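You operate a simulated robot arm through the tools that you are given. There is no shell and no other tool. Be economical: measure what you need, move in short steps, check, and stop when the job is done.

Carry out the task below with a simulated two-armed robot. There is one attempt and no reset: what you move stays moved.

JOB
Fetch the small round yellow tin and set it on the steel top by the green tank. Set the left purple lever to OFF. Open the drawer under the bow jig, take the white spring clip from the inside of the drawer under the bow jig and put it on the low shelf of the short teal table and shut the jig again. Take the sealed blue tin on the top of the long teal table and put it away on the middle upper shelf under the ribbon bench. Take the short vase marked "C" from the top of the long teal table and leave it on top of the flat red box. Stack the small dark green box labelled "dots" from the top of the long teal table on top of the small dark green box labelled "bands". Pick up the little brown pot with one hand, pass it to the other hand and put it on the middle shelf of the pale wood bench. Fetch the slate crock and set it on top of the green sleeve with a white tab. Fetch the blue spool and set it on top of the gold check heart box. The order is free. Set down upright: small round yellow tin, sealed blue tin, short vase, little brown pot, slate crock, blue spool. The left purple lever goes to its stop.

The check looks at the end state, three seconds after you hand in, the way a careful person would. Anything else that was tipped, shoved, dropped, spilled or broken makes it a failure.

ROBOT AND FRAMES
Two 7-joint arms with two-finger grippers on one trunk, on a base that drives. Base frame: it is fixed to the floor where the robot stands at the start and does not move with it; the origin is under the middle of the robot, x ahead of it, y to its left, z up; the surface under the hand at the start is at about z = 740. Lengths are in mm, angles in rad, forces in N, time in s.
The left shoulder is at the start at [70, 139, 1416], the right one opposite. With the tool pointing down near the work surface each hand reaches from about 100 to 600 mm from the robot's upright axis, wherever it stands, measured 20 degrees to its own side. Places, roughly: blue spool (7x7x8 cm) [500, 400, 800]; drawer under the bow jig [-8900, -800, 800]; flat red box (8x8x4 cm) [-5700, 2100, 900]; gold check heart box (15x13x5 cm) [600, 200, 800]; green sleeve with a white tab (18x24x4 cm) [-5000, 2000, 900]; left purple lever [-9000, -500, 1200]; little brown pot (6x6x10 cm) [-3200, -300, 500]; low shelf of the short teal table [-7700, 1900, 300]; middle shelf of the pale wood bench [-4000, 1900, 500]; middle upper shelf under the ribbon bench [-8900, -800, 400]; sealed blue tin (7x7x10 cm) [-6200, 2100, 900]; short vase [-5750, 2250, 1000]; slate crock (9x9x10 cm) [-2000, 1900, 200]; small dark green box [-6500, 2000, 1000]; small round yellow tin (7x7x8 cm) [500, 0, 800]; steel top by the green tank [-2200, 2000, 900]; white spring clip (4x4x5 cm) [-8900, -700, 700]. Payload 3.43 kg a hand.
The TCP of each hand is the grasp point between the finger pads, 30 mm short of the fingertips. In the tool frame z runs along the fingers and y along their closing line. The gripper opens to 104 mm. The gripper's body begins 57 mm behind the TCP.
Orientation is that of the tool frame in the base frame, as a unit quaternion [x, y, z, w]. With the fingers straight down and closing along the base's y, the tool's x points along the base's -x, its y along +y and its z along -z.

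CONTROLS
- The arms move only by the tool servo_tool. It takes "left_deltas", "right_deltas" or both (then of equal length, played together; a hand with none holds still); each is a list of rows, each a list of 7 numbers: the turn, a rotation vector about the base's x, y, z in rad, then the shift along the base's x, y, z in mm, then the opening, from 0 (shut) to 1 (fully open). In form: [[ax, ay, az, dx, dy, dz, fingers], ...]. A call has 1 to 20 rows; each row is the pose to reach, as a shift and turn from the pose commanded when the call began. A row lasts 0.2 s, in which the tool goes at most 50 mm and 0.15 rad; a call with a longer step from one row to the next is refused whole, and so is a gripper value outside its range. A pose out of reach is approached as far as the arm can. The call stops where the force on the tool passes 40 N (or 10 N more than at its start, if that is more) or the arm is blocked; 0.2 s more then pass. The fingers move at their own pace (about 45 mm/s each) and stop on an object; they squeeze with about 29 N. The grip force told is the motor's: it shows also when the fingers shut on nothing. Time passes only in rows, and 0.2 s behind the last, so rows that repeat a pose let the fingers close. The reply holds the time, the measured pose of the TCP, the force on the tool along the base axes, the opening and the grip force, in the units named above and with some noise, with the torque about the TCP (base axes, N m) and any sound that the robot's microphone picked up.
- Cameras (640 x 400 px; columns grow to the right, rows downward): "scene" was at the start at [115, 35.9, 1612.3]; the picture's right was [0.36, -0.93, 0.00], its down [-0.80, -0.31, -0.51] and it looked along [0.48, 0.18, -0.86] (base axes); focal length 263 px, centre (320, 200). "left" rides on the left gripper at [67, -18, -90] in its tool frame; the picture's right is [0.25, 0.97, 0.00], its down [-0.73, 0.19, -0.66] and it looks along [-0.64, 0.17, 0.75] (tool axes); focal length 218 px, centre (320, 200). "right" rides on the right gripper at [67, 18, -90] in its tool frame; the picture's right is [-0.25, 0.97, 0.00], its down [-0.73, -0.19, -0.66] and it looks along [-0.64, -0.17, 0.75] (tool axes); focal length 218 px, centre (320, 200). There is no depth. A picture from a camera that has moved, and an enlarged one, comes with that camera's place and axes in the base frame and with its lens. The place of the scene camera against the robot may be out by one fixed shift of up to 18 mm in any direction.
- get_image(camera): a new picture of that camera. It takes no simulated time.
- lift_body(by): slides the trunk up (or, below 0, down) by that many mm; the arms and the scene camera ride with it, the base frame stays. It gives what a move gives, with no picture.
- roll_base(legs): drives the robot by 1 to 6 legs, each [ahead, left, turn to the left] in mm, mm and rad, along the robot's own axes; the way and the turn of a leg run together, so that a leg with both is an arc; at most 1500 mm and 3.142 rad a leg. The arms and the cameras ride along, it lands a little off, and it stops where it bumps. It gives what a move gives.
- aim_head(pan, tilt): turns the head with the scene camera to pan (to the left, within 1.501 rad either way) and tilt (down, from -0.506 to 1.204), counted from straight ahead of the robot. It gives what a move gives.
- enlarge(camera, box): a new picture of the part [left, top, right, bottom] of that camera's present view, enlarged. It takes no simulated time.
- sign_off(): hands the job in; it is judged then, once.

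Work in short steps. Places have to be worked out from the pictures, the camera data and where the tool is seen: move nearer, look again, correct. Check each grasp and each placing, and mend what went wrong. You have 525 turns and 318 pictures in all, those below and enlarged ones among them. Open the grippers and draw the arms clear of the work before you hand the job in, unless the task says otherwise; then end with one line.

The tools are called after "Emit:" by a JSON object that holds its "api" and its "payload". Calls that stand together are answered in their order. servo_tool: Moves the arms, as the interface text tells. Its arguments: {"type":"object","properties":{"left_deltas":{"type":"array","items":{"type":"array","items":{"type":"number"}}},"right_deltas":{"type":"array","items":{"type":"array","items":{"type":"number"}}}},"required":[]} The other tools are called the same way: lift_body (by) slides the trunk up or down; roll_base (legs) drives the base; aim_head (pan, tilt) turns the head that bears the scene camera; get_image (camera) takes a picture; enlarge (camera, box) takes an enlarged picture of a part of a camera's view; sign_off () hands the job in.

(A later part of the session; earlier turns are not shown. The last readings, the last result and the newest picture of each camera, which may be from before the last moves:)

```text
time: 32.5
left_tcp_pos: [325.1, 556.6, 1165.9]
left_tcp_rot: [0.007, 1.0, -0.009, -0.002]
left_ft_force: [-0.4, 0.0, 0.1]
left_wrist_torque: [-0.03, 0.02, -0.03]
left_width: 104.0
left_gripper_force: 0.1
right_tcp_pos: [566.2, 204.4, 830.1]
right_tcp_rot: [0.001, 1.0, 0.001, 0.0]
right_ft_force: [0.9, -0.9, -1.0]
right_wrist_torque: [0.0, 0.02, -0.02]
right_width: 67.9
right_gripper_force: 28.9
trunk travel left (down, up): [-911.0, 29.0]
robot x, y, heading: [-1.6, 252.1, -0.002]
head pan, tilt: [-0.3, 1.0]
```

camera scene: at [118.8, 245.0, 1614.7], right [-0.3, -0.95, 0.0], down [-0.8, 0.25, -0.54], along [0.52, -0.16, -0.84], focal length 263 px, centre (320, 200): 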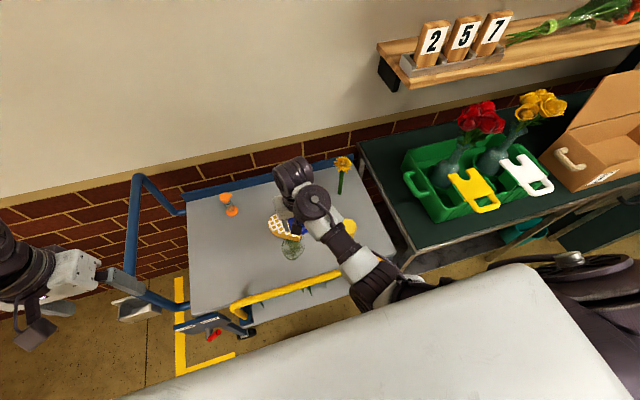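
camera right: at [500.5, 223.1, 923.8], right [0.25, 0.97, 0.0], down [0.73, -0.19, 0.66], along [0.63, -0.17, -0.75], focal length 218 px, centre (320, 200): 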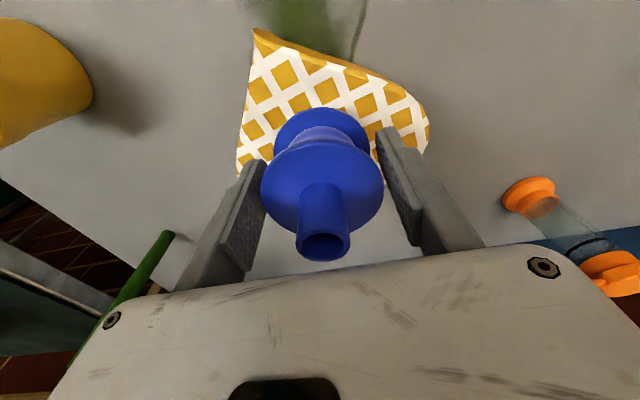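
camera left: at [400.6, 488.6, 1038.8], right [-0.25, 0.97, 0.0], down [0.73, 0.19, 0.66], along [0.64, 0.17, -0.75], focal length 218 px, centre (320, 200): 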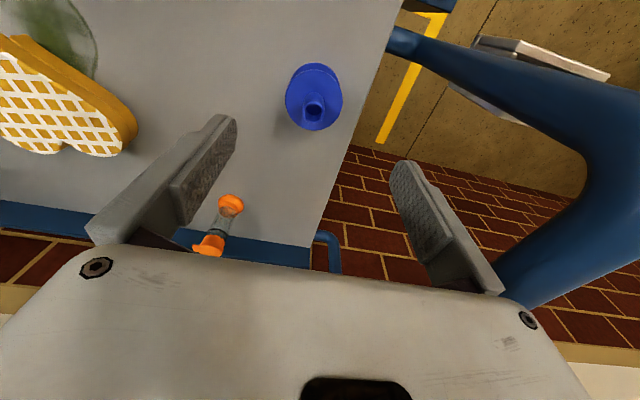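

Emit:
{"api": "servo_tool", "payload": {"right_deltas": [[0, 0, 0, 0, 0, -2, 0], [0, 0, 0, 0, 0, -4, 0], [0, 0, 0, 0, 0, -4, 0]]}}

```text
time: 33.3
left_tcp_pos: [326.1, 556.7, 1165.8]
left_tcp_rot: [0.007, 1.0, -0.008, -0.002]
left_ft_force: [0.1, -0.5, -0.2]
left_wrist_torque: [0.0, -0.01, -0.04]
left_width: 104.1
left_gripper_force: 0.0
right_tcp_pos: [566.0, 206.1, 826.4]
right_tcp_rot: [0.0, 1.0, 0.001, 0.0]
right_ft_force: [0.7, -1.5, 0.2]
right_wrist_torque: [-0.1, 0.0, 0.01]
right_width: 68.1
right_gripper_force: 29.3
trunk travel left (down, up): [-911.0, 29.0]
robot x, y, heading: [1.3, 252.8, -0.006]
head pan, tilt: [-0.3, 1.0]
```

Perhaps the first touch (torque −0.1). I lower 2–4 mm more.

Emit:
{"api": "servo_tool", "payload": {"right_deltas": [[0, 0, 0, 0, 0, -2, 0], [0, 0, 0, 0, 0, -3, 0], [0, 0, 0, 0, 0, -3, 0]]}}

```text
time: 34.1
left_tcp_pos: [324.0, 557.3, 1166.9]
left_tcp_rot: [0.007, 1.0, -0.01, -0.001]
left_ft_force: [-0.1, 0.2, 0.3]
left_wrist_torque: [-0.02, -0.03, 0.01]
left_width: 104.0
left_gripper_force: 0.0
right_tcp_pos: [566.6, 206.5, 826.6]
right_tcp_rot: [0.001, 1.0, 0.002, 0.002]
right_ft_force: [-0.1, -0.3, 21.3]
right_wrist_torque: [-0.36, 0.43, -0.03]
right_width: 68.1
right_gripper_force: 29.0
trunk travel left (down, up): [-911.0, 29.0]
robot x, y, heading: [-1.5, 249.9, -0.005]
head pan, tilt: [-0.3, 1.0]
```

Contact with 21 N at z 826.5. I back off 2 mm, open, and lift.

Emit:
{"api": "servo_tool", "payload": {"right_deltas": [[0, 0, 0, 0, 0, 2, 0], [0, 0, 0, 0, 0, 2, 0.3], [0, 0, 0, 0, 0, 2, 0.8], [0, 0, 0, 0, 0, 2, 1], [0, 0, 0, 0, 0, 2, 1], [0, 0, 0, 0, 0, 40, 1], [0, 0, 0, 0, 0, 85, 1], [0, 0, 0, 0, 0, 130, 1], [0, 0, 0, 0, 0, 130, 1]]}}

Emit:
{"api": "get_image", "payload": {"camera": "right"}}

```text
time: 36.1
left_tcp_pos: [325.8, 557.4, 1166.6]
left_tcp_rot: [0.006, 1.0, -0.008, -0.003]
left_ft_force: [-0.7, -0.9, 0.0]
left_wrist_torque: [-0.01, 0.0, 0.0]
left_width: 103.9
left_gripper_force: 0.0
right_tcp_pos: [565.8, 204.9, 954.0]
right_tcp_rot: [0.002, 1.0, 0.001, -0.001]
right_ft_force: [0.7, -0.3, 0.7]
right_wrist_torque: [0.01, -0.04, 0.04]
right_width: 104.2
right_gripper_force: 0.1
trunk travel left (down, up): [-911.0, 29.0]
robot x, y, heading: [-1.3, 252.2, -0.001]
head pan, tilt: [-0.3, 1.0]
```

```text
285 pictures are left
camera right: at [500.7, 222.6, 1042.9], right [0.25, 0.97, 0.0], down [0.73, -0.19, 0.66], along [0.63, -0.17, -0.76], focal length 218 px, centre (320, 200)
```

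right: 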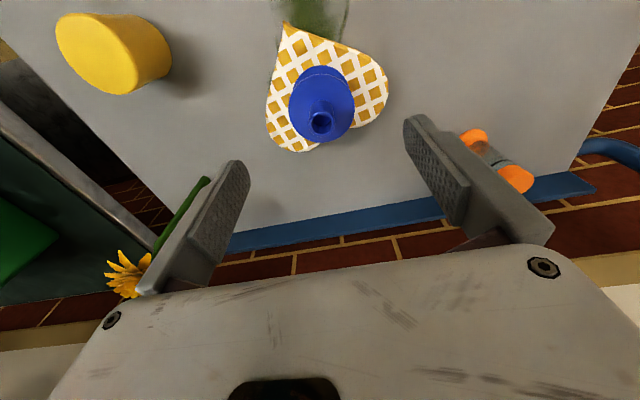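

The spool stands on the heart box. Now the yellow tin, near (474,20); I move over it.

Emit:
{"api": "servo_tool", "payload": {"right_deltas": [[0, 0, 0, -22, -44, 0, 1], [0, 0, 0, -44, -88, 0, 1], [0, 0, 0, -66, -132, 0, 1], [0, 0, 0, -90, -175, 0, 1], [0, 0, 0, -92, -185, -30, 1], [0, 0, 0, -92, -185, -50, 1]]}}

Emit:
{"api": "get_image", "payload": {"camera": "right"}}

```text
time: 37.5
left_tcp_pos: [326.4, 558.0, 1165.0]
left_tcp_rot: [0.007, 1.0, -0.008, -0.003]
left_ft_force: [0.6, 0.7, 0.8]
left_wrist_torque: [-0.01, 0.02, 0.02]
left_width: 104.2
left_gripper_force: 0.1
right_tcp_pos: [473.7, 20.0, 903.0]
right_tcp_rot: [0.0, 1.0, 0.001, -0.001]
right_ft_force: [0.6, -0.5, 0.6]
right_wrist_torque: [0.02, 0.0, -0.01]
right_width: 103.9
right_gripper_force: 0.1
trunk travel left (down, up): [-911.0, 29.0]
robot x, y, heading: [-1.5, 253.3, -0.004]
head pan, tilt: [-0.3, 1.0]
```

```text
284 pictures are left
camera right: at [408.5, 38.7, 992.9], right [0.25, 0.97, 0.0], down [0.73, -0.19, 0.66], along [0.63, -0.17, -0.76], focal length 218 px, centre (320, 200)
```

right: 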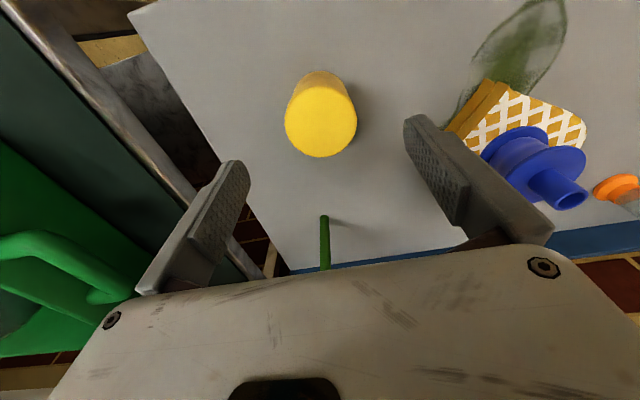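

The tin's top is centred at (472,22). I descend to z≈783, grip and lift a little.

Emit:
{"api": "servo_tool", "payload": {"right_deltas": [[0, 0, 0, -1, 2, -40, 1], [0, 0, 0, -1, 2, -80, 1], [0, 0, 0, -1, 2, -120, 1], [0, 0, 0, -1, 2, -120, 1], [0, 0, 0, -1, 2, -120, 0], [0, 0, 0, -1, 2, -120, 0], [0, 0, 0, -1, 2, -120, 0], [0, 0, 0, -1, 2, -120, 0], [0, 0, 0, -1, 2, -90, 0], [0, 0, 0, -1, 2, -90, 0]]}}

Emit:
{"api": "get_image", "payload": {"camera": "right"}}

```text
time: 39.7
left_tcp_pos: [325.4, 556.3, 1165.9]
left_tcp_rot: [0.007, 1.0, -0.009, -0.003]
left_ft_force: [0.6, -0.2, -1.2]
left_wrist_torque: [0.03, 0.0, -0.02]
left_width: 104.0
left_gripper_force: 0.0
right_tcp_pos: [472.1, 21.2, 813.7]
right_tcp_rot: [0.0, 1.0, 0.0, -0.001]
right_ft_force: [-0.1, -0.4, -1.6]
right_wrist_torque: [-0.04, 0.01, -0.04]
right_width: 61.6
right_gripper_force: 29.1
trunk travel left (down, up): [-911.0, 29.0]
robot x, y, heading: [3.1, 253.8, -0.001]
head pan, tilt: [-0.3, 1.0]
```

```text
283 pictures are left
camera right: at [407.1, 39.7, 902.8], right [0.25, 0.97, 0.0], down [0.73, -0.19, 0.66], along [0.63, -0.17, -0.76], focal length 218 px, centre (320, 200)
```

right: 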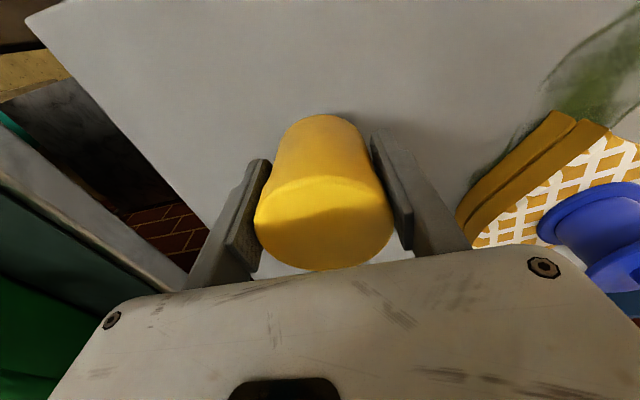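

The tin is held. I raise both hands and retract them toward the body, then back away and turn left to face the +y side.

Emit:
{"api": "servo_tool", "payload": {"right_deltas": [[0, 0, 0, 0, 0, 45, 0], [0, 0, 0, 0, 0, 90, 0], [0, 0, 0, 0, 0, 135, 0], [0, 0, 0, 0, 0, 180, 0], [0, 0, 0, -40, -10, 200, 0], [0, 0, 0, -80, -20, 220, 0], [0, 0, 0, -110, -30, 240, 0], [0, 0, 0, -110, -30, 240, 0]]}}

Emit:
{"api": "roll_base", "payload": {"legs": [[-600, 0, 0], [0, 0, 1.571]]}}

Emit:
{"api": "aim_head", "payload": {"pan": 0.0, "tilt": 0.4}}

Emit:
{"api": "get_image", "payload": {"camera": "scene"}}

```text
time: 41.5
left_tcp_pos: [324.2, 557.1, 1167.0]
left_tcp_rot: [0.008, 1.0, -0.009, -0.002]
left_ft_force: [0.3, 0.4, -0.1]
left_wrist_torque: [0.02, -0.01, 0.03]
left_width: 103.9
left_gripper_force: 0.0
right_tcp_pos: [385.2, 11.0, 963.4]
right_tcp_rot: [0.0, 1.0, 0.003, 0.004]
right_ft_force: [0.7, 0.2, -1.2]
right_wrist_torque: [0.02, 0.01, 0.01]
right_width: 61.4
right_gripper_force: 29.1
right hand out of reach, approached as far as the arm can: row 4, 5, 6, 7, 8
trunk travel left (down, up): [-911.0, 29.0]
robot x, y, heading: [-2.6, 250.4, -0.008]
head pan, tilt: [-0.3, 1.0]
```

```text
time: 48.8
left_tcp_pos: [-908.0, 576.1, 1166.1]
left_tcp_rot: [-0.706, 0.709, -0.008, 0.004]
left_ft_force: [-0.4, -0.4, -0.1]
left_wrist_torque: [-0.01, -0.03, 0.04]
left_width: 104.2
left_gripper_force: 0.1
right_tcp_pos: [-362.1, 642.5, 963.1]
right_tcp_rot: [0.709, -0.705, -0.005, 0.0]
right_ft_force: [0.4, -1.1, -1.6]
right_wrist_torque: [-0.01, 0.02, -0.01]
right_width: 61.8
right_gripper_force: 29.1
trunk travel left (down, up): [-911.0, 29.0]
robot x, y, heading: [-595.2, 256.7, 1.575]
head pan, tilt: [-0.3, 1.0]
```

```text
time: 49.8
left_tcp_pos: [-907.6, 577.0, 1166.8]
left_tcp_rot: [-0.705, 0.709, -0.008, 0.004]
left_ft_force: [-0.2, 0.3, -0.2]
left_wrist_torque: [0.02, 0.0, 0.01]
left_width: 104.3
left_gripper_force: 0.0
right_tcp_pos: [-362.9, 643.1, 963.5]
right_tcp_rot: [0.71, -0.704, -0.005, -0.001]
right_ft_force: [-0.3, 0.0, -1.4]
right_wrist_torque: [-0.03, 0.02, -0.01]
right_width: 61.7
right_gripper_force: 28.8
trunk travel left (down, up): [-911.0, 29.0]
robot x, y, heading: [-600.1, 256.4, 1.578]
head pan, tilt: [0.0, 0.4]
```

```text
282 pictures are left
camera scene: at [-598.0, 408.3, 1664.8], right [1.0, 0.01, 0.0], down [0.0, -0.39, -0.92], along [-0.01, 0.92, -0.39], focal length 263 px, centre (320, 200)
```

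scene: 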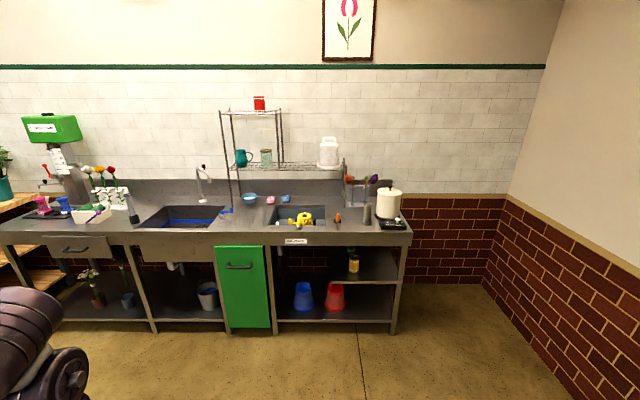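

The steel bench lies ahead, with the green dispenser tank at its left. I look further left.

Emit:
{"api": "aim_head", "payload": {"pan": 0.75, "tilt": 0.35}}

Emit:
{"api": "get_image", "payload": {"camera": "scene"}}

Emit:
{"api": "enlarge", "payload": {"camera": "scene", "box": [250, 60, 640, 304]}}

```text
time: 50.9
left_tcp_pos: [-905.6, 576.8, 1167.0]
left_tcp_rot: [-0.706, 0.709, -0.008, 0.005]
left_ft_force: [-0.2, -0.3, 0.9]
left_wrist_torque: [0.04, 0.01, 0.01]
left_width: 103.8
left_gripper_force: 0.1
right_tcp_pos: [-362.7, 642.5, 963.4]
right_tcp_rot: [0.71, -0.705, -0.005, 0.0]
right_ft_force: [-0.4, -0.2, -1.2]
right_wrist_torque: [0.0, -0.02, 0.02]
right_width: 61.5
right_gripper_force: 29.3
trunk travel left (down, up): [-911.0, 29.0]
robot x, y, heading: [-598.3, 255.9, 1.576]
head pan, tilt: [0.75, 0.351]
```

```text
281 pictures are left
camera scene: at [-661.4, 383.5, 1669.4], right [0.73, 0.69, 0.0], down [0.24, -0.25, -0.94], along [-0.64, 0.68, -0.34], focal length 263 px, centre (320, 200)
```

scene: 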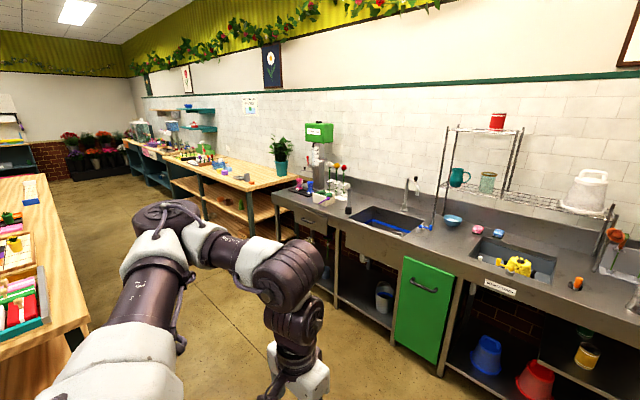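

```text
1.64 times, centred on (445, 182) of scene
camera zoom: at [-661.4, 383.5, 1669.4], right [0.73, 0.69, 0.0], down [0.24, -0.25, -0.94], along [-0.64, 0.68, -0.34], focal length 432 px, centre (115, 230)
```

zoom: 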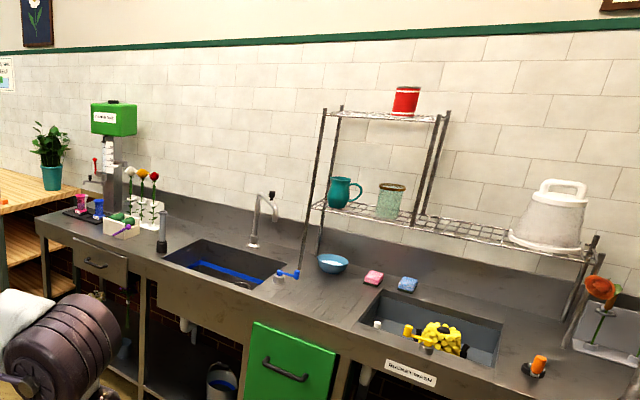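

The aisle is clear. I drive to about (-2150,1200) facing the bench near the green tank.

Emit:
{"api": "roll_base", "payload": {"legs": [[900, 0, 0], [0, 1500, 0]]}}

Emit:
{"api": "aim_head", "payload": {"pan": 0.0, "tilt": 0.6}}

Emit:
{"api": "get_image", "payload": {"camera": "scene"}}

```text
time: 62.6
left_tcp_pos: [-2395.6, 1476.3, 1165.9]
left_tcp_rot: [-0.704, 0.711, -0.008, 0.004]
left_ft_force: [-1.1, -0.6, -0.1]
left_wrist_torque: [-0.01, -0.02, -0.05]
left_width: 104.1
left_gripper_force: 0.0
right_tcp_pos: [-1849.5, 1538.8, 962.9]
right_tcp_rot: [0.708, -0.707, -0.005, 0.002]
right_ft_force: [0.3, 0.0, -0.9]
right_wrist_torque: [-0.01, 0.02, 0.0]
right_width: 61.7
right_gripper_force: 29.3
trunk travel left (down, up): [-911.0, 29.0]
robot x, y, heading: [-2090.7, 1149.9, 1.564]
head pan, tilt: [0.75, 0.351]
```

```text
time: 63.7
left_tcp_pos: [-2395.0, 1475.0, 1165.7]
left_tcp_rot: [-0.703, 0.711, -0.008, 0.004]
left_ft_force: [1.1, -0.2, -0.2]
left_wrist_torque: [-0.03, 0.01, 0.0]
left_width: 104.1
left_gripper_force: 0.1
right_tcp_pos: [-1850.0, 1538.3, 963.0]
right_tcp_rot: [0.708, -0.706, -0.006, 0.0]
right_ft_force: [0.3, 0.1, -1.7]
right_wrist_torque: [-0.02, 0.0, 0.03]
right_width: 61.6
right_gripper_force: 28.7
trunk travel left (down, up): [-911.0, 29.0]
robot x, y, heading: [-2088.5, 1150.3, 1.572]
head pan, tilt: [0.0, 0.6]
```

```text
279 pictures are left
camera scene: at [-2087.8, 1300.7, 1646.7], right [1.0, 0.0, 0.0], down [0.0, -0.56, -0.83], along [0.0, 0.83, -0.56], focal length 263 px, centre (320, 200)
```

scene: 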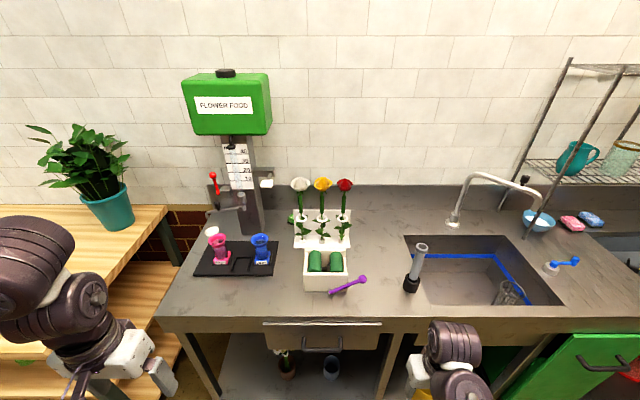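

The free spot is in front of the tank, right of the black tray, around (-2225,1870). I raise the trunk a bit and drive closer.

Emit:
{"api": "lift_body", "payload": {"by": 28}}

Emit:
{"api": "roll_base", "payload": {"legs": [[0, 250, 0], [200, 0, 0]]}}

Emit:
{"api": "aim_head", "payload": {"pan": -0.2, "tilt": 0.85}}

Emit:
{"api": "get_image", "payload": {"camera": "scene"}}

Emit:
{"api": "get_image", "payload": {"camera": "right"}}

```text
time: 64.4
left_tcp_pos: [-2395.4, 1474.4, 1193.8]
left_tcp_rot: [-0.703, 0.711, -0.008, 0.005]
left_ft_force: [0.0, 1.2, 0.4]
left_wrist_torque: [-0.01, -0.01, -0.01]
left_width: 103.9
left_gripper_force: 0.0
right_tcp_pos: [-1850.8, 1538.7, 990.4]
right_tcp_rot: [0.707, -0.707, -0.005, 0.0]
right_ft_force: [-0.5, -0.8, -1.6]
right_wrist_torque: [-0.03, -0.02, -0.03]
right_width: 61.2
right_gripper_force: 28.8
trunk travel left (down, up): [-939.0, 1.0]
robot x, y, heading: [-2088.7, 1153.3, 1.569]
head pan, tilt: [0.0, 0.6]
```

```text
time: 67.4
left_tcp_pos: [-2644.7, 1668.9, 1196.0]
left_tcp_rot: [-0.704, 0.711, -0.006, 0.005]
left_ft_force: [0.7, -0.1, -0.1]
left_wrist_torque: [0.02, -0.04, -0.03]
left_width: 104.0
left_gripper_force: 0.2
right_tcp_pos: [-2101.1, 1734.4, 992.1]
right_tcp_rot: [0.708, -0.706, -0.007, 0.0]
right_ft_force: [0.6, 0.4, -0.9]
right_wrist_torque: [0.01, 0.01, 0.03]
right_width: 61.6
right_gripper_force: 28.5
trunk travel left (down, up): [-939.0, 1.0]
robot x, y, heading: [-2337.8, 1343.4, 1.569]
head pan, tilt: [0.0, 0.6]
```

```text
time: 68.2
left_tcp_pos: [-2646.4, 1672.4, 1193.6]
left_tcp_rot: [-0.703, 0.711, -0.008, 0.004]
left_ft_force: [-0.3, -0.6, -0.9]
left_wrist_torque: [-0.03, -0.03, -0.01]
left_width: 103.9
left_gripper_force: 0.1
right_tcp_pos: [-2101.0, 1737.0, 990.6]
right_tcp_rot: [0.708, -0.706, -0.005, 0.0]
right_ft_force: [-0.2, 0.9, -1.4]
right_wrist_torque: [-0.03, 0.01, 0.0]
right_width: 61.6
right_gripper_force: 28.7
trunk travel left (down, up): [-939.0, 1.0]
robot x, y, heading: [-2337.4, 1347.8, 1.572]
head pan, tilt: [-0.201, 0.85]
```

```text
278 pictures are left
camera scene: at [-2322.5, 1487.4, 1653.7], right [0.98, -0.2, 0.0], down [-0.15, -0.74, -0.66], along [0.13, 0.65, -0.75], focal length 263 px, centre (320, 200)
```

scene: 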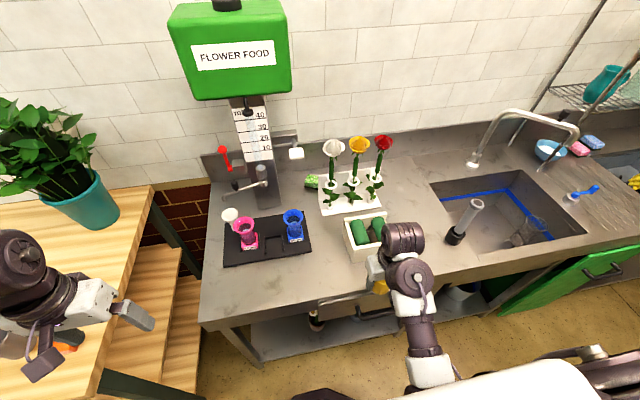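

```text
277 pictures are left
camera right: at [-2116.4, 1668.7, 1079.7], right [-0.97, 0.25, 0.01], down [0.19, 0.73, 0.66], along [0.16, 0.64, -0.75], focal length 218 px, centre (320, 200)
```

right: 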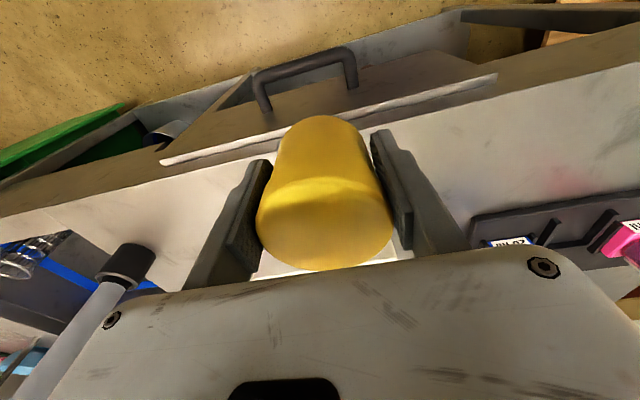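

The tray's near-right corner is at about (-2250,1904) and the white box's corner at (-2145,1860). I choose the spot (-2225,1840), move there at height, then look.

Emit:
{"api": "servo_tool", "payload": {"right_deltas": [[0, 0, 0, -40, 20, 0, 0], [0, 0, 0, -80, 40, 0, 0], [0, 0, 0, -110, 70, 0, 0], [0, 0, 0, -124, 103, 0, 0], [0, 0, 0, -124, 103, -20, 0], [0, 0, 0, -124, 103, -30, 0]]}}

Emit:
{"api": "get_image", "payload": {"camera": "right"}}

Emit:
{"api": "get_image", "payload": {"camera": "scene"}}

```text
time: 69.6
left_tcp_pos: [-2646.8, 1672.3, 1194.8]
left_tcp_rot: [-0.703, 0.711, -0.008, 0.005]
left_ft_force: [-0.1, -1.0, -0.1]
left_wrist_torque: [0.03, -0.02, -0.01]
left_width: 104.3
left_gripper_force: 0.1
right_tcp_pos: [-2224.8, 1838.8, 960.6]
right_tcp_rot: [0.707, -0.707, -0.006, -0.001]
right_ft_force: [0.5, 0.5, -0.8]
right_wrist_torque: [0.04, 0.02, 0.0]
right_width: 61.6
right_gripper_force: 28.9
trunk travel left (down, up): [-939.0, 1.0]
robot x, y, heading: [-2339.7, 1349.5, 1.571]
head pan, tilt: [-0.201, 0.85]
```

```text
276 pictures are left
camera right: at [-2240.5, 1771.4, 1049.8], right [-0.97, 0.25, 0.01], down [0.19, 0.72, 0.66], along [0.16, 0.64, -0.75], focal length 218 px, centre (320, 200)
```

right: 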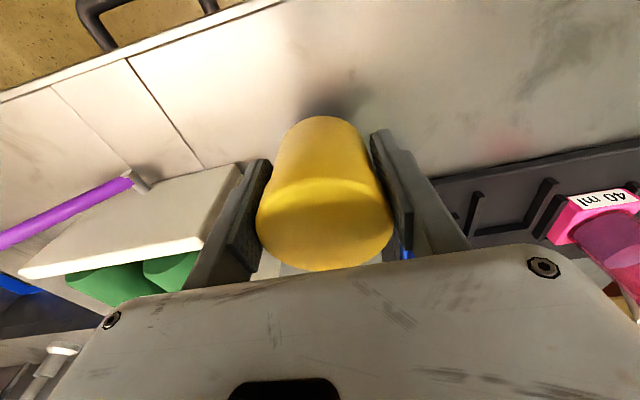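

```text
275 pictures are left
camera scene: at [-2322.4, 1486.0, 1653.8], right [0.98, -0.2, 0.0], down [-0.15, -0.74, -0.66], along [0.13, 0.65, -0.75], focal length 263 px, centre (320, 200)
```

scene: 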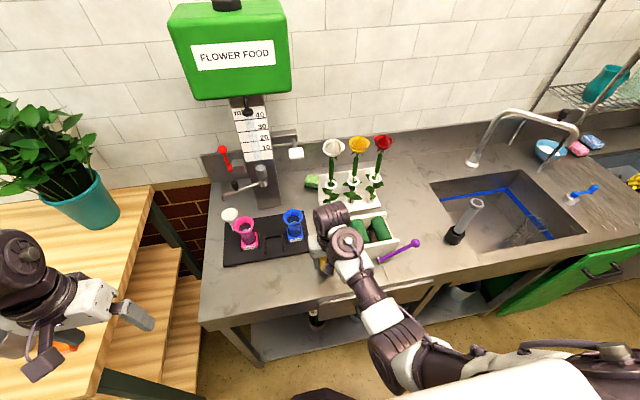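

Clearances look fine; I shift 8 mm away from the white box and lower gently toward contact (expected TCP z≈945).

Emit:
{"api": "servo_tool", "payload": {"right_deltas": [[0, 0, 0, -8, -6, -4, 0], [0, 0, 0, -8, -6, -8, 0], [0, 0, 0, -8, -6, -11, 0], [0, 0, 0, -8, -6, -11, 0]]}}

```text
time: 70.6
left_tcp_pos: [-2646.4, 1671.7, 1194.4]
left_tcp_rot: [-0.704, 0.71, -0.008, 0.005]
left_ft_force: [-0.2, 0.5, -0.6]
left_wrist_torque: [0.0, -0.02, -0.01]
left_width: 104.0
left_gripper_force: 0.0
right_tcp_pos: [-2233.8, 1832.4, 949.3]
right_tcp_rot: [0.708, -0.706, -0.005, 0.0]
right_ft_force: [0.0, -0.5, -0.5]
right_wrist_torque: [-0.01, -0.03, 0.0]
right_width: 61.4
right_gripper_force: 29.5
trunk travel left (down, up): [-939.0, 1.0]
robot x, y, heading: [-2342.9, 1346.6, 1.576]
head pan, tilt: [-0.201, 0.85]
```

Emit:
{"api": "servo_tool", "payload": {"right_deltas": [[0, 0, 0, 0, 0, -2, 0], [0, 0, 0, 0, 0, -4, 0], [0, 0, 0, 0, 0, -4, 0]]}}

```text
time: 71.4
left_tcp_pos: [-2646.6, 1672.1, 1194.1]
left_tcp_rot: [-0.703, 0.711, -0.009, 0.004]
left_ft_force: [0.3, 0.0, 0.7]
left_wrist_torque: [0.02, 0.0, 0.01]
left_width: 104.0
left_gripper_force: 0.0
right_tcp_pos: [-2233.6, 1831.9, 945.8]
right_tcp_rot: [0.707, -0.707, -0.005, 0.001]
right_ft_force: [-0.2, -0.3, -1.1]
right_wrist_torque: [-0.01, 0.01, 0.0]
right_width: 61.5
right_gripper_force: 28.6
trunk travel left (down, up): [-939.0, 1.0]
robot x, y, heading: [-2336.4, 1344.1, 1.571]
head pan, tilt: [-0.201, 0.85]
```

No contact yet, so I continue.

Emit:
{"api": "servo_tool", "payload": {"right_deltas": [[0, 0, 0, 0, 0, -2, 0], [0, 0, 0, 0, 0, -4, 0], [0, 0, 0, 0, 0, -6, 0], [0, 0, 0, 0, 0, -6, 0]]}}

```text
time: 72.4
left_tcp_pos: [-2646.0, 1671.7, 1195.0]
left_tcp_rot: [-0.703, 0.711, -0.008, 0.004]
left_ft_force: [-0.3, 0.0, 0.2]
left_wrist_torque: [-0.02, -0.01, 0.04]
left_width: 104.2
left_gripper_force: 0.1
right_tcp_pos: [-2234.0, 1832.6, 938.9]
right_tcp_rot: [0.708, -0.706, -0.005, 0.0]
right_ft_force: [-0.4, 0.8, -0.7]
right_wrist_torque: [0.01, 0.02, -0.02]
right_width: 61.5
right_gripper_force: 29.8
trunk travel left (down, up): [-939.0, 1.0]
robot x, y, heading: [-2339.5, 1345.8, 1.568]
head pan, tilt: [-0.201, 0.85]
```

Emit:
{"api": "servo_tool", "payload": {"right_deltas": [[0, 0, 0, 0, 0, -3, 0], [0, 0, 0, 0, 0, -6, 0], [0, 0, 0, 0, 0, -9, 0], [0, 0, 0, 0, 0, -9, 0]]}}

Emit:
{"api": "get_image", "payload": {"camera": "right"}}

```text
time: 73.4
left_tcp_pos: [-2646.1, 1672.2, 1193.0]
left_tcp_rot: [-0.703, 0.711, -0.008, 0.004]
left_ft_force: [-0.3, 0.4, 0.1]
left_wrist_torque: [-0.02, -0.01, -0.01]
left_width: 104.0
left_gripper_force: 0.2
right_tcp_pos: [-2233.9, 1833.9, 929.9]
right_tcp_rot: [0.708, -0.706, -0.005, 0.001]
right_ft_force: [-0.4, -0.1, -1.4]
right_wrist_torque: [-0.03, 0.01, 0.02]
right_width: 61.5
right_gripper_force: 28.6
trunk travel left (down, up): [-939.0, 1.0]
robot x, y, heading: [-2340.4, 1348.7, 1.568]
head pan, tilt: [-0.201, 0.85]
```

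```text
274 pictures are left
camera right: at [-2248.4, 1765.3, 1019.8], right [-0.97, 0.25, 0.01], down [0.19, 0.72, 0.66], along [0.16, 0.64, -0.75], focal length 218 px, centre (320, 200)
```

right: 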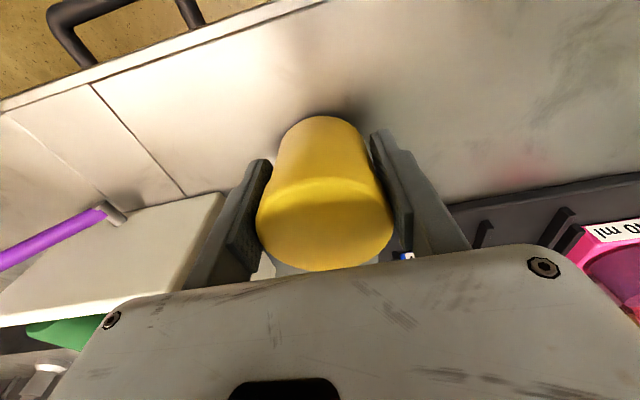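

Emit:
{"api": "servo_tool", "payload": {"right_deltas": [[0, 0, 0, 0, 0, -3, 0], [0, 0, 0, 0, 0, -6, 0], [0, 0, 0, 0, 0, -9, 0], [0, 0, 0, 0, 0, -9, 0]]}}

```text
time: 74.4
left_tcp_pos: [-2645.6, 1671.1, 1195.0]
left_tcp_rot: [-0.704, 0.71, -0.008, 0.005]
left_ft_force: [0.0, 0.1, -0.3]
left_wrist_torque: [0.0, -0.01, -0.02]
left_width: 103.8
left_gripper_force: 0.0
right_tcp_pos: [-2233.2, 1833.6, 923.4]
right_tcp_rot: [0.707, -0.707, -0.007, -0.001]
right_ft_force: [2.4, 0.8, 14.8]
right_wrist_torque: [-0.27, -0.19, 0.07]
right_width: 61.5
right_gripper_force: 29.2
trunk travel left (down, up): [-939.0, 1.0]
robot x, y, heading: [-2338.5, 1347.5, 1.572]
head pan, tilt: [-0.201, 0.85]
```

Contact at TCP z≈923, so the bench top is z≈882. I release gently and lift.

Emit:
{"api": "servo_tool", "payload": {"right_deltas": [[0, 0, 0, 0, 0, 2, 0], [0, 0, 0, 0, 0, 2, 0.7], [0, 0, 0, 0, 0, 2, 0.75], [0, 0, 0, 0, 0, 2, 0.75], [0, 0, 0, 0, 0, 2, 0.75], [0, 0, 0, 0, 0, 30, 0.75], [0, 0, 0, 0, 0, 60, 0.75], [0, 0, 0, 0, 0, 68, 0.8]]}}

Emit:
{"api": "get_image", "payload": {"camera": "right"}}

```text
time: 76.2
left_tcp_pos: [-2646.7, 1671.7, 1193.1]
left_tcp_rot: [-0.704, 0.71, -0.008, 0.004]
left_ft_force: [-0.2, 0.3, -0.6]
left_wrist_torque: [-0.01, 0.02, 0.03]
left_width: 103.9
left_gripper_force: 0.0
right_tcp_pos: [-2233.6, 1832.6, 989.6]
right_tcp_rot: [0.707, -0.707, -0.004, 0.0]
right_ft_force: [-0.9, 0.4, 0.0]
right_wrist_torque: [0.0, 0.02, 0.01]
right_width: 83.1
right_gripper_force: 0.1
trunk travel left (down, up): [-939.0, 1.0]
robot x, y, heading: [-2338.4, 1346.3, 1.571]
head pan, tilt: [-0.201, 0.85]
```

```text
273 pictures are left
camera right: at [-2248.7, 1765.5, 1079.3], right [-0.97, 0.25, 0.01], down [0.19, 0.73, 0.66], along [0.16, 0.64, -0.75], focal length 218 px, centre (320, 200)
```

right: 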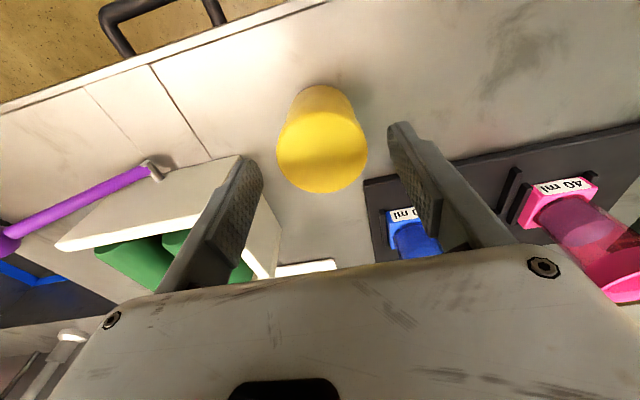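

The yellow tin stands upright on the steel top. I retract the hand and back up to view the lower shelf with the slate crock.

Emit:
{"api": "servo_tool", "payload": {"right_deltas": [[0, 0, 0, 0, -40, 0, 0.8], [0, 0, 0, 0, -80, 0, 0.8], [0, 0, 0, 20, -120, 0, 0.8], [0, 0, 0, 50, -150, 0, 0.8], [0, 0, 0, 80, -170, 0, 0.8], [0, 0, 0, 80, -170, 0, 1]]}}

Emit:
{"api": "roll_base", "payload": {"legs": [[-400, -300, 0]]}}

Emit:
{"api": "lift_body", "payload": {"by": -500}}

Emit:
{"api": "get_image", "payload": {"camera": "scene"}}

```text
time: 77.6
left_tcp_pos: [-2647.2, 1674.3, 1194.6]
left_tcp_rot: [-0.704, 0.71, -0.008, 0.004]
left_ft_force: [-0.5, 1.0, 0.0]
left_wrist_torque: [0.01, -0.01, 0.01]
left_width: 103.8
left_gripper_force: 0.1
right_tcp_pos: [-2154.4, 1662.0, 990.7]
right_tcp_rot: [0.708, -0.706, -0.005, 0.0]
right_ft_force: [-0.4, 0.4, 0.3]
right_wrist_torque: [-0.03, 0.03, 0.05]
right_width: 103.9
right_gripper_force: 0.0
trunk travel left (down, up): [-939.0, 1.0]
robot x, y, heading: [-2338.1, 1350.9, 1.568]
head pan, tilt: [-0.201, 0.85]
```

```text
time: 80.5
left_tcp_pos: [-2344.8, 1276.0, 1193.9]
left_tcp_rot: [-0.703, 0.711, -0.01, 0.004]
left_ft_force: [-0.3, 0.8, 0.1]
left_wrist_torque: [0.0, 0.04, 0.0]
left_width: 103.9
left_gripper_force: 0.1
right_tcp_pos: [-1851.9, 1266.8, 989.9]
right_tcp_rot: [0.708, -0.707, -0.005, 0.0]
right_ft_force: [-0.2, 1.2, 0.1]
right_wrist_torque: [-0.01, 0.02, -0.01]
right_width: 104.1
right_gripper_force: 0.0
trunk travel left (down, up): [-939.0, 1.0]
robot x, y, heading: [-2037.9, 951.6, 1.574]
head pan, tilt: [-0.201, 0.85]
```

```text
refused: -500 is not a number from -400 to 400
```

```text
272 pictures are left
camera scene: at [-2021.0, 1091.7, 1653.6], right [0.98, -0.2, 0.0], down [-0.15, -0.74, -0.66], along [0.13, 0.65, -0.75], focal length 263 px, centre (320, 200)
```

scene: 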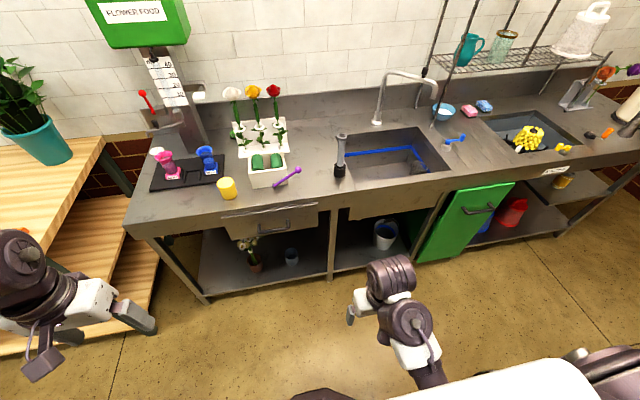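

The crock is at about (-2040,1945) on the low shelf. I tuck the left hand, lower the trunk by 600, and pitch the right hand 45° forward.

Emit:
{"api": "servo_tool", "payload": {"left_deltas": [[0, 0, 0, 0, -40, 0, 1], [0, 0, 0, 0, -80, 0, 1], [0, 0, 0, 0, -120, 0, 1]]}}

Emit:
{"api": "lift_body", "payload": {"by": -400}}

Emit:
{"api": "lift_body", "payload": {"by": -200}}

Emit:
{"api": "servo_tool", "payload": {"right_deltas": [[0.131, 0, 0, 0, 10, 0, 1], [0.262, 0, 0, 0, 20, 0, 1], [0.393, 0, 0, 0, 30, 0, 1], [0.524, 0, 0, 0, 40, 0, 1], [0.655, 0, 0, 0, 50, 0, 1], [0.785, 0, 0, 0, 60, 0, 1], [0.785, 0, 0, 0, 60, 0, 1]]}}

Emit:
{"api": "aim_head", "payload": {"pan": 0.0, "tilt": 0.7}}

Emit:
{"api": "get_image", "payload": {"camera": "scene"}}

Emit:
{"api": "get_image", "payload": {"camera": "right"}}

```text
time: 81.3
left_tcp_pos: [-2371.9, 1256.0, 1179.7]
left_tcp_rot: [-0.703, 0.711, -0.008, 0.004]
left_ft_force: [0.1, -0.5, 0.2]
left_wrist_torque: [0.03, 0.03, -0.04]
left_width: 103.9
left_gripper_force: 0.1
left hand out of reach, approached as far as the arm can: row 1, 2, 3
right_tcp_pos: [-1850.2, 1267.1, 990.6]
right_tcp_rot: [0.708, -0.706, -0.007, 0.0]
right_ft_force: [-0.2, -0.1, 0.0]
right_wrist_torque: [0.0, 0.0, 0.02]
right_width: 104.1
right_gripper_force: 0.0
trunk travel left (down, up): [-939.0, 1.0]
robot x, y, heading: [-2037.9, 953.7, 1.573]
head pan, tilt: [-0.201, 0.85]
```

```text
time: 85.2
left_tcp_pos: [-2372.5, 1257.0, 781.3]
left_tcp_rot: [-0.703, 0.711, -0.009, 0.004]
left_ft_force: [0.2, 1.0, -0.1]
left_wrist_torque: [-0.01, -0.02, 0.03]
left_width: 103.9
left_gripper_force: 0.1
right_tcp_pos: [-1852.6, 1266.2, 589.8]
right_tcp_rot: [0.708, -0.706, -0.005, 0.0]
right_ft_force: [0.0, -0.7, 0.1]
right_wrist_torque: [0.0, -0.01, 0.0]
right_width: 104.0
right_gripper_force: 0.0
trunk travel left (down, up): [-539.0, 401.0]
robot x, y, heading: [-2038.2, 950.6, 1.575]
head pan, tilt: [-0.201, 0.85]
```

```text
time: 87.3
left_tcp_pos: [-2373.2, 1256.3, 579.2]
left_tcp_rot: [-0.703, 0.711, -0.01, 0.005]
left_ft_force: [-0.7, 0.6, -0.8]
left_wrist_torque: [-0.02, -0.02, 0.0]
left_width: 104.2
left_gripper_force: 0.0
right_tcp_pos: [-1850.9, 1266.9, 389.2]
right_tcp_rot: [0.708, -0.706, -0.005, 0.001]
right_ft_force: [0.8, -0.2, -0.1]
right_wrist_torque: [0.03, 0.01, 0.0]
right_width: 104.0
right_gripper_force: 0.1
trunk travel left (down, up): [-339.0, 601.0]
robot x, y, heading: [-2035.9, 951.6, 1.571]
head pan, tilt: [-0.201, 0.85]
```

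```text
time: 88.9
left_tcp_pos: [-2374.0, 1256.6, 580.0]
left_tcp_rot: [-0.704, 0.711, -0.009, 0.004]
left_ft_force: [0.2, -0.2, -0.5]
left_wrist_torque: [-0.02, 0.03, 0.0]
left_width: 104.0
left_gripper_force: 0.1
right_tcp_pos: [-1849.8, 1325.8, 390.0]
right_tcp_rot: [0.654, -0.65, -0.275, -0.272]
right_ft_force: [-0.2, -0.4, -0.1]
right_wrist_torque: [-0.02, -0.01, 0.01]
right_width: 104.3
right_gripper_force: 0.0
right hand out of reach, approached as far as the arm can: row 4, 5
trunk travel left (down, up): [-339.0, 601.0]
robot x, y, heading: [-2037.2, 951.7, 1.576]
head pan, tilt: [-0.201, 0.85]
```

```text
time: 89.7
left_tcp_pos: [-2373.2, 1255.1, 578.4]
left_tcp_rot: [-0.703, 0.711, -0.01, 0.004]
left_ft_force: [0.3, -0.5, 0.2]
left_wrist_torque: [0.03, -0.01, 0.02]
left_width: 104.0
left_gripper_force: 0.1
right_tcp_pos: [-1850.6, 1326.2, 390.5]
right_tcp_rot: [0.654, -0.651, -0.275, -0.271]
right_ft_force: [-0.4, 1.1, -0.3]
right_wrist_torque: [0.02, 0.0, -0.01]
right_width: 104.1
right_gripper_force: 0.0
trunk travel left (down, up): [-339.0, 601.0]
robot x, y, heading: [-2036.5, 954.4, 1.577]
head pan, tilt: [0.0, 0.7]
```

```text
271 pictures are left
camera scene: at [-2035.2, 1098.2, 1066.0], right [1.0, 0.0, 0.0], down [0.0, -0.64, -0.76], along [0.0, 0.76, -0.64], focal length 263 px, centre (320, 200)
```

scene: 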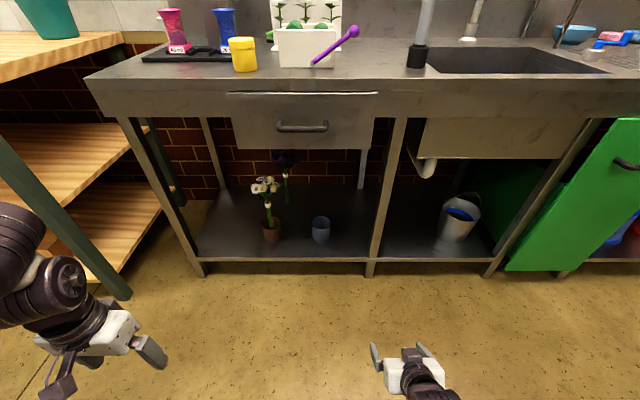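

```text
270 pictures are left
camera right: at [-1865.8, 1216.0, 405.5], right [-0.97, 0.17, 0.18], down [0.19, 0.05, 0.98], along [0.16, 0.98, -0.08], focal length 218 px, centre (320, 200)
```

right: 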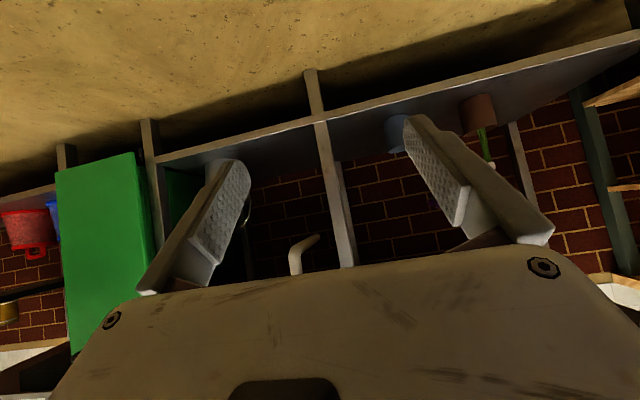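

The crock is at about (-2035,1940), shelf z≈150. I drive so the right arm lines up with it between the bench legs.

Emit:
{"api": "roll_base", "payload": {"legs": [[0, 150, 0], [330, 0, 0]]}}

Emit:
{"api": "get_image", "payload": {"camera": "right"}}

Emit:
{"api": "get_image", "payload": {"camera": "scene"}}

```text
time: 92.8
left_tcp_pos: [-2524.2, 1585.3, 579.2]
left_tcp_rot: [-0.703, 0.711, -0.009, 0.005]
left_ft_force: [1.1, 1.0, -0.4]
left_wrist_torque: [-0.04, -0.03, 0.0]
left_width: 104.3
left_gripper_force: 0.1
right_tcp_pos: [-1999.5, 1655.0, 391.5]
right_tcp_rot: [0.654, -0.65, -0.275, -0.271]
right_ft_force: [1.0, -0.7, -0.5]
right_wrist_torque: [-0.03, -0.01, 0.02]
right_width: 104.2
right_gripper_force: 0.0
trunk travel left (down, up): [-339.0, 601.0]
robot x, y, heading: [-2188.3, 1277.9, 1.572]
head pan, tilt: [0.0, 0.7]
```

```text
269 pictures are left
camera right: at [-2015.9, 1544.3, 405.3], right [-0.97, 0.17, 0.18], down [0.19, 0.05, 0.98], along [0.16, 0.98, -0.08], focal length 218 px, centre (320, 200)
```

right: 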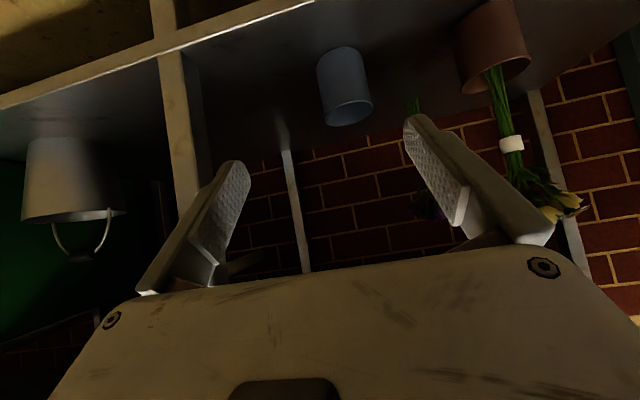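

```text
268 pictures are left
camera scene: at [-2185.5, 1427.0, 1066.0], right [1.0, 0.0, 0.0], down [0.0, -0.64, -0.76], along [0.0, 0.76, -0.64], focal length 263 px, centre (320, 200)
```

scene: 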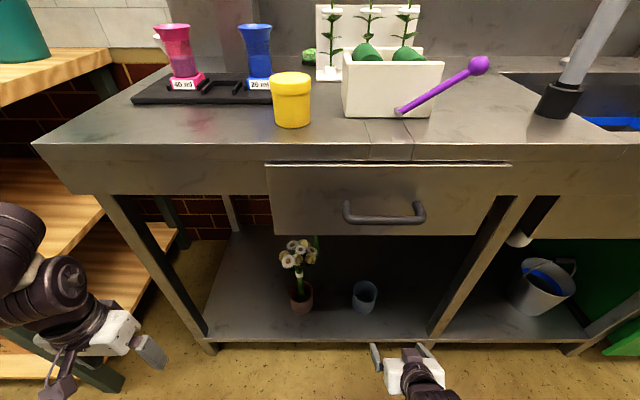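

From the right camera the crock is at (-2036,1912), z 132–232, upright. I move to a pre-grasp point 100 mm back along the finger line.

Emit:
{"api": "servo_tool", "payload": {"right_deltas": [[0, 0, 0, -10, 34, -23, 1], [0, 0, 0, -20, 68, -46, 1], [0, 0, 0, -30, 102, -69, 1], [0, 0, 0, -36, 137, -92, 1], [0, 0, 0, -36, 172, -114, 1], [0, 0, 0, -36, 172, -114, 1]]}}

Emit:
{"api": "get_image", "payload": {"camera": "right"}}

```text
time: 94.2
left_tcp_pos: [-2524.5, 1584.2, 579.2]
left_tcp_rot: [-0.703, 0.711, -0.009, 0.004]
left_ft_force: [0.7, 0.4, -0.3]
left_wrist_torque: [-0.01, 0.04, 0.01]
left_width: 104.0
left_gripper_force: 0.0
right_tcp_pos: [-2035.5, 1825.7, 276.3]
right_tcp_rot: [0.654, -0.651, -0.275, -0.271]
right_ft_force: [0.2, 0.3, 0.6]
right_wrist_torque: [-0.02, 0.03, -0.02]
right_width: 104.1
right_gripper_force: 0.1
trunk travel left (down, up): [-339.0, 601.0]
robot x, y, heading: [-2186.3, 1281.0, 1.571]
head pan, tilt: [0.0, 0.7]
```

```text
267 pictures are left
camera right: at [-2051.0, 1715.4, 292.0], right [-0.97, 0.17, 0.18], down [0.19, 0.05, 0.98], along [0.16, 0.98, -0.08], focal length 218 px, centre (320, 200)
```

right: 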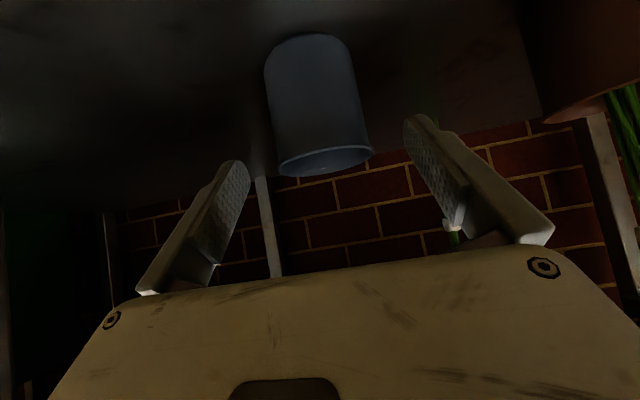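

The crock is centred at x≈-2032, y≈1915. I advance along the finger line to straddle it.

Emit:
{"api": "servo_tool", "payload": {"right_deltas": [[0, 0, 0, 3, 20, -18, 1], [0, 0, 0, 3, 40, -36, 1], [0, 0, 0, 3, 60, -54, 1], [0, 0, 0, 3, 76, -68, 1], [0, 0, 0, 3, 76, -68, 1]]}}

Emit:
{"api": "get_image", "payload": {"camera": "right"}}

```text
time: 95.4
left_tcp_pos: [-2523.2, 1584.7, 579.2]
left_tcp_rot: [-0.704, 0.71, -0.009, 0.005]
left_ft_force: [0.1, -0.3, -0.3]
left_wrist_torque: [0.0, 0.0, 0.02]
left_width: 104.1
left_gripper_force: 0.1
right_tcp_pos: [-2033.9, 1903.0, 209.0]
right_tcp_rot: [0.654, -0.651, -0.274, -0.271]
right_ft_force: [0.9, -0.2, 0.5]
right_wrist_torque: [-0.02, 0.01, 0.02]
right_width: 104.1
right_gripper_force: 0.1
trunk travel left (down, up): [-339.0, 601.0]
robot x, y, heading: [-2191.3, 1277.1, 1.572]
head pan, tilt: [0.0, 0.7]
```

```text
266 pictures are left
camera right: at [-2048.4, 1792.0, 223.8], right [-0.97, 0.17, 0.18], down [0.19, 0.04, 0.98], along [0.16, 0.98, -0.08], focal length 218 px, centre (320, 200)
```

right: 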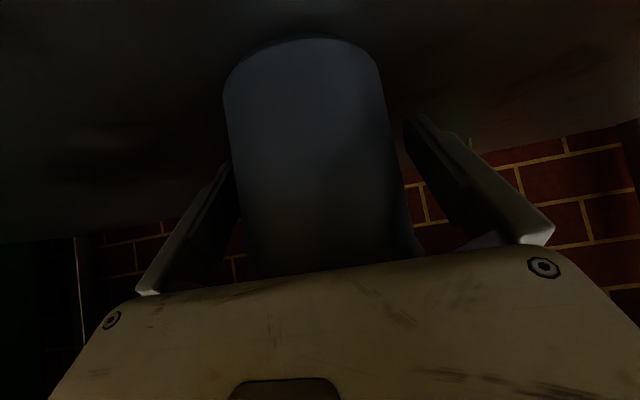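

The crock sits between the fingers, slightly to one side. I shift +4 mm in x, close, and lift 20 mm.

Emit:
{"api": "servo_tool", "payload": {"right_deltas": [[0, 0, 0, 4, 2, 0, 1], [0, 0, 0, 4, 2, 0, 0], [0, 0, 0, 4, 2, 0, 0], [0, 0, 0, 4, 2, 0, 0], [0, 0, 0, 4, 2, 20, 0], [0, 0, 0, 4, 2, 20, 0]]}}

Emit:
{"api": "get_image", "payload": {"camera": "right"}}

```text
time: 96.8
left_tcp_pos: [-2522.2, 1585.5, 578.3]
left_tcp_rot: [-0.704, 0.71, -0.009, 0.004]
left_ft_force: [-0.7, 0.2, -0.1]
left_wrist_torque: [0.0, 0.01, 0.0]
left_width: 104.1
left_gripper_force: 0.0
right_tcp_pos: [-2028.7, 1903.6, 227.9]
right_tcp_rot: [0.654, -0.651, -0.274, -0.27]
right_ft_force: [0.1, 0.4, -3.5]
right_wrist_torque: [-0.01, 0.18, 0.06]
right_width: 79.0
right_gripper_force: 28.7
trunk travel left (down, up): [-339.0, 601.0]
robot x, y, heading: [-2187.0, 1277.2, 1.571]
head pan, tilt: [0.0, 0.7]
```

```text
265 pictures are left
camera right: at [-2044.6, 1793.7, 243.5], right [-0.97, 0.17, 0.18], down [0.19, 0.05, 0.98], along [0.16, 0.98, -0.08], focal length 218 px, centre (320, 200)
```

right: 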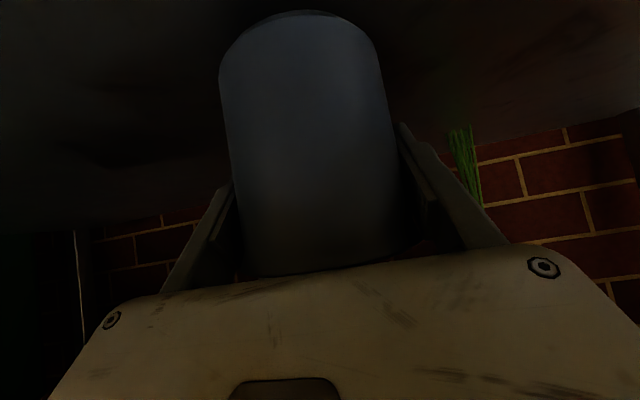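

Gripped and lifted, with about 3.5 N of load. I withdraw along −y out from under the bench.

Emit:
{"api": "servo_tool", "payload": {"right_deltas": [[0, 0, 0, 0, 0, 30, 0], [0, 0, 0, 0, -30, 50, 0], [0, 0, 0, 0, -70, 60, 0], [0, 0, 0, 0, -110, 70, 0], [0, 0, 0, 0, -155, 80, 0], [0, 0, 0, 0, -200, 90, 0], [0, 0, 0, 0, -245, 100, 0], [0, 0, 0, 0, -245, 100, 0]]}}

Emit:
{"api": "get_image", "payload": {"camera": "right"}}

Emit:
{"api": "get_image", "payload": {"camera": "scene"}}

```text
time: 98.6
left_tcp_pos: [-2523.8, 1585.3, 579.5]
left_tcp_rot: [-0.703, 0.711, -0.009, 0.004]
left_ft_force: [-0.2, 0.4, 0.4]
left_wrist_torque: [-0.01, 0.01, 0.02]
left_width: 104.0
left_gripper_force: 0.1
right_tcp_pos: [-2030.6, 1658.3, 329.4]
right_tcp_rot: [0.654, -0.651, -0.275, -0.271]
right_ft_force: [0.4, -0.3, -3.1]
right_wrist_torque: [0.02, -0.02, -0.02]
right_width: 79.6
right_gripper_force: 29.1
trunk travel left (down, up): [-339.0, 601.0]
robot x, y, heading: [-2187.1, 1281.1, 1.572]
head pan, tilt: [0.0, 0.7]
```

```text
264 pictures are left
camera right: at [-2044.5, 1547.8, 343.9], right [-0.97, 0.17, 0.18], down [0.19, 0.05, 0.98], along [0.16, 0.98, -0.08], focal length 218 px, centre (320, 200)
```

right: 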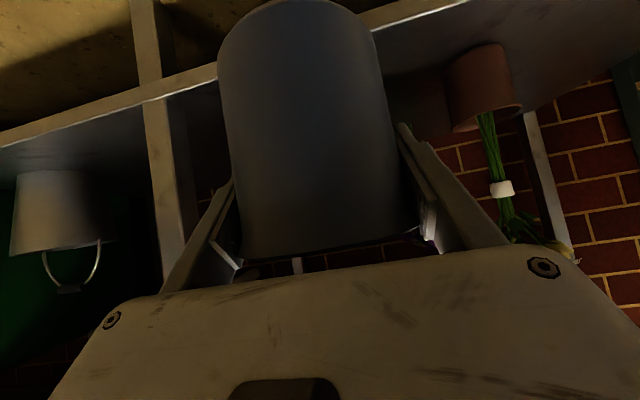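

```text
263 pictures are left
camera scene: at [-2185.4, 1426.8, 1066.0], right [1.0, 0.0, 0.0], down [0.0, -0.64, -0.76], along [0.0, 0.76, -0.64], focal length 263 px, centre (320, 200)
```

scene: 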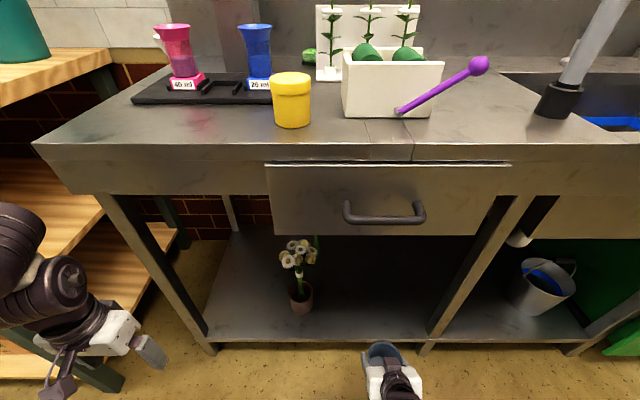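

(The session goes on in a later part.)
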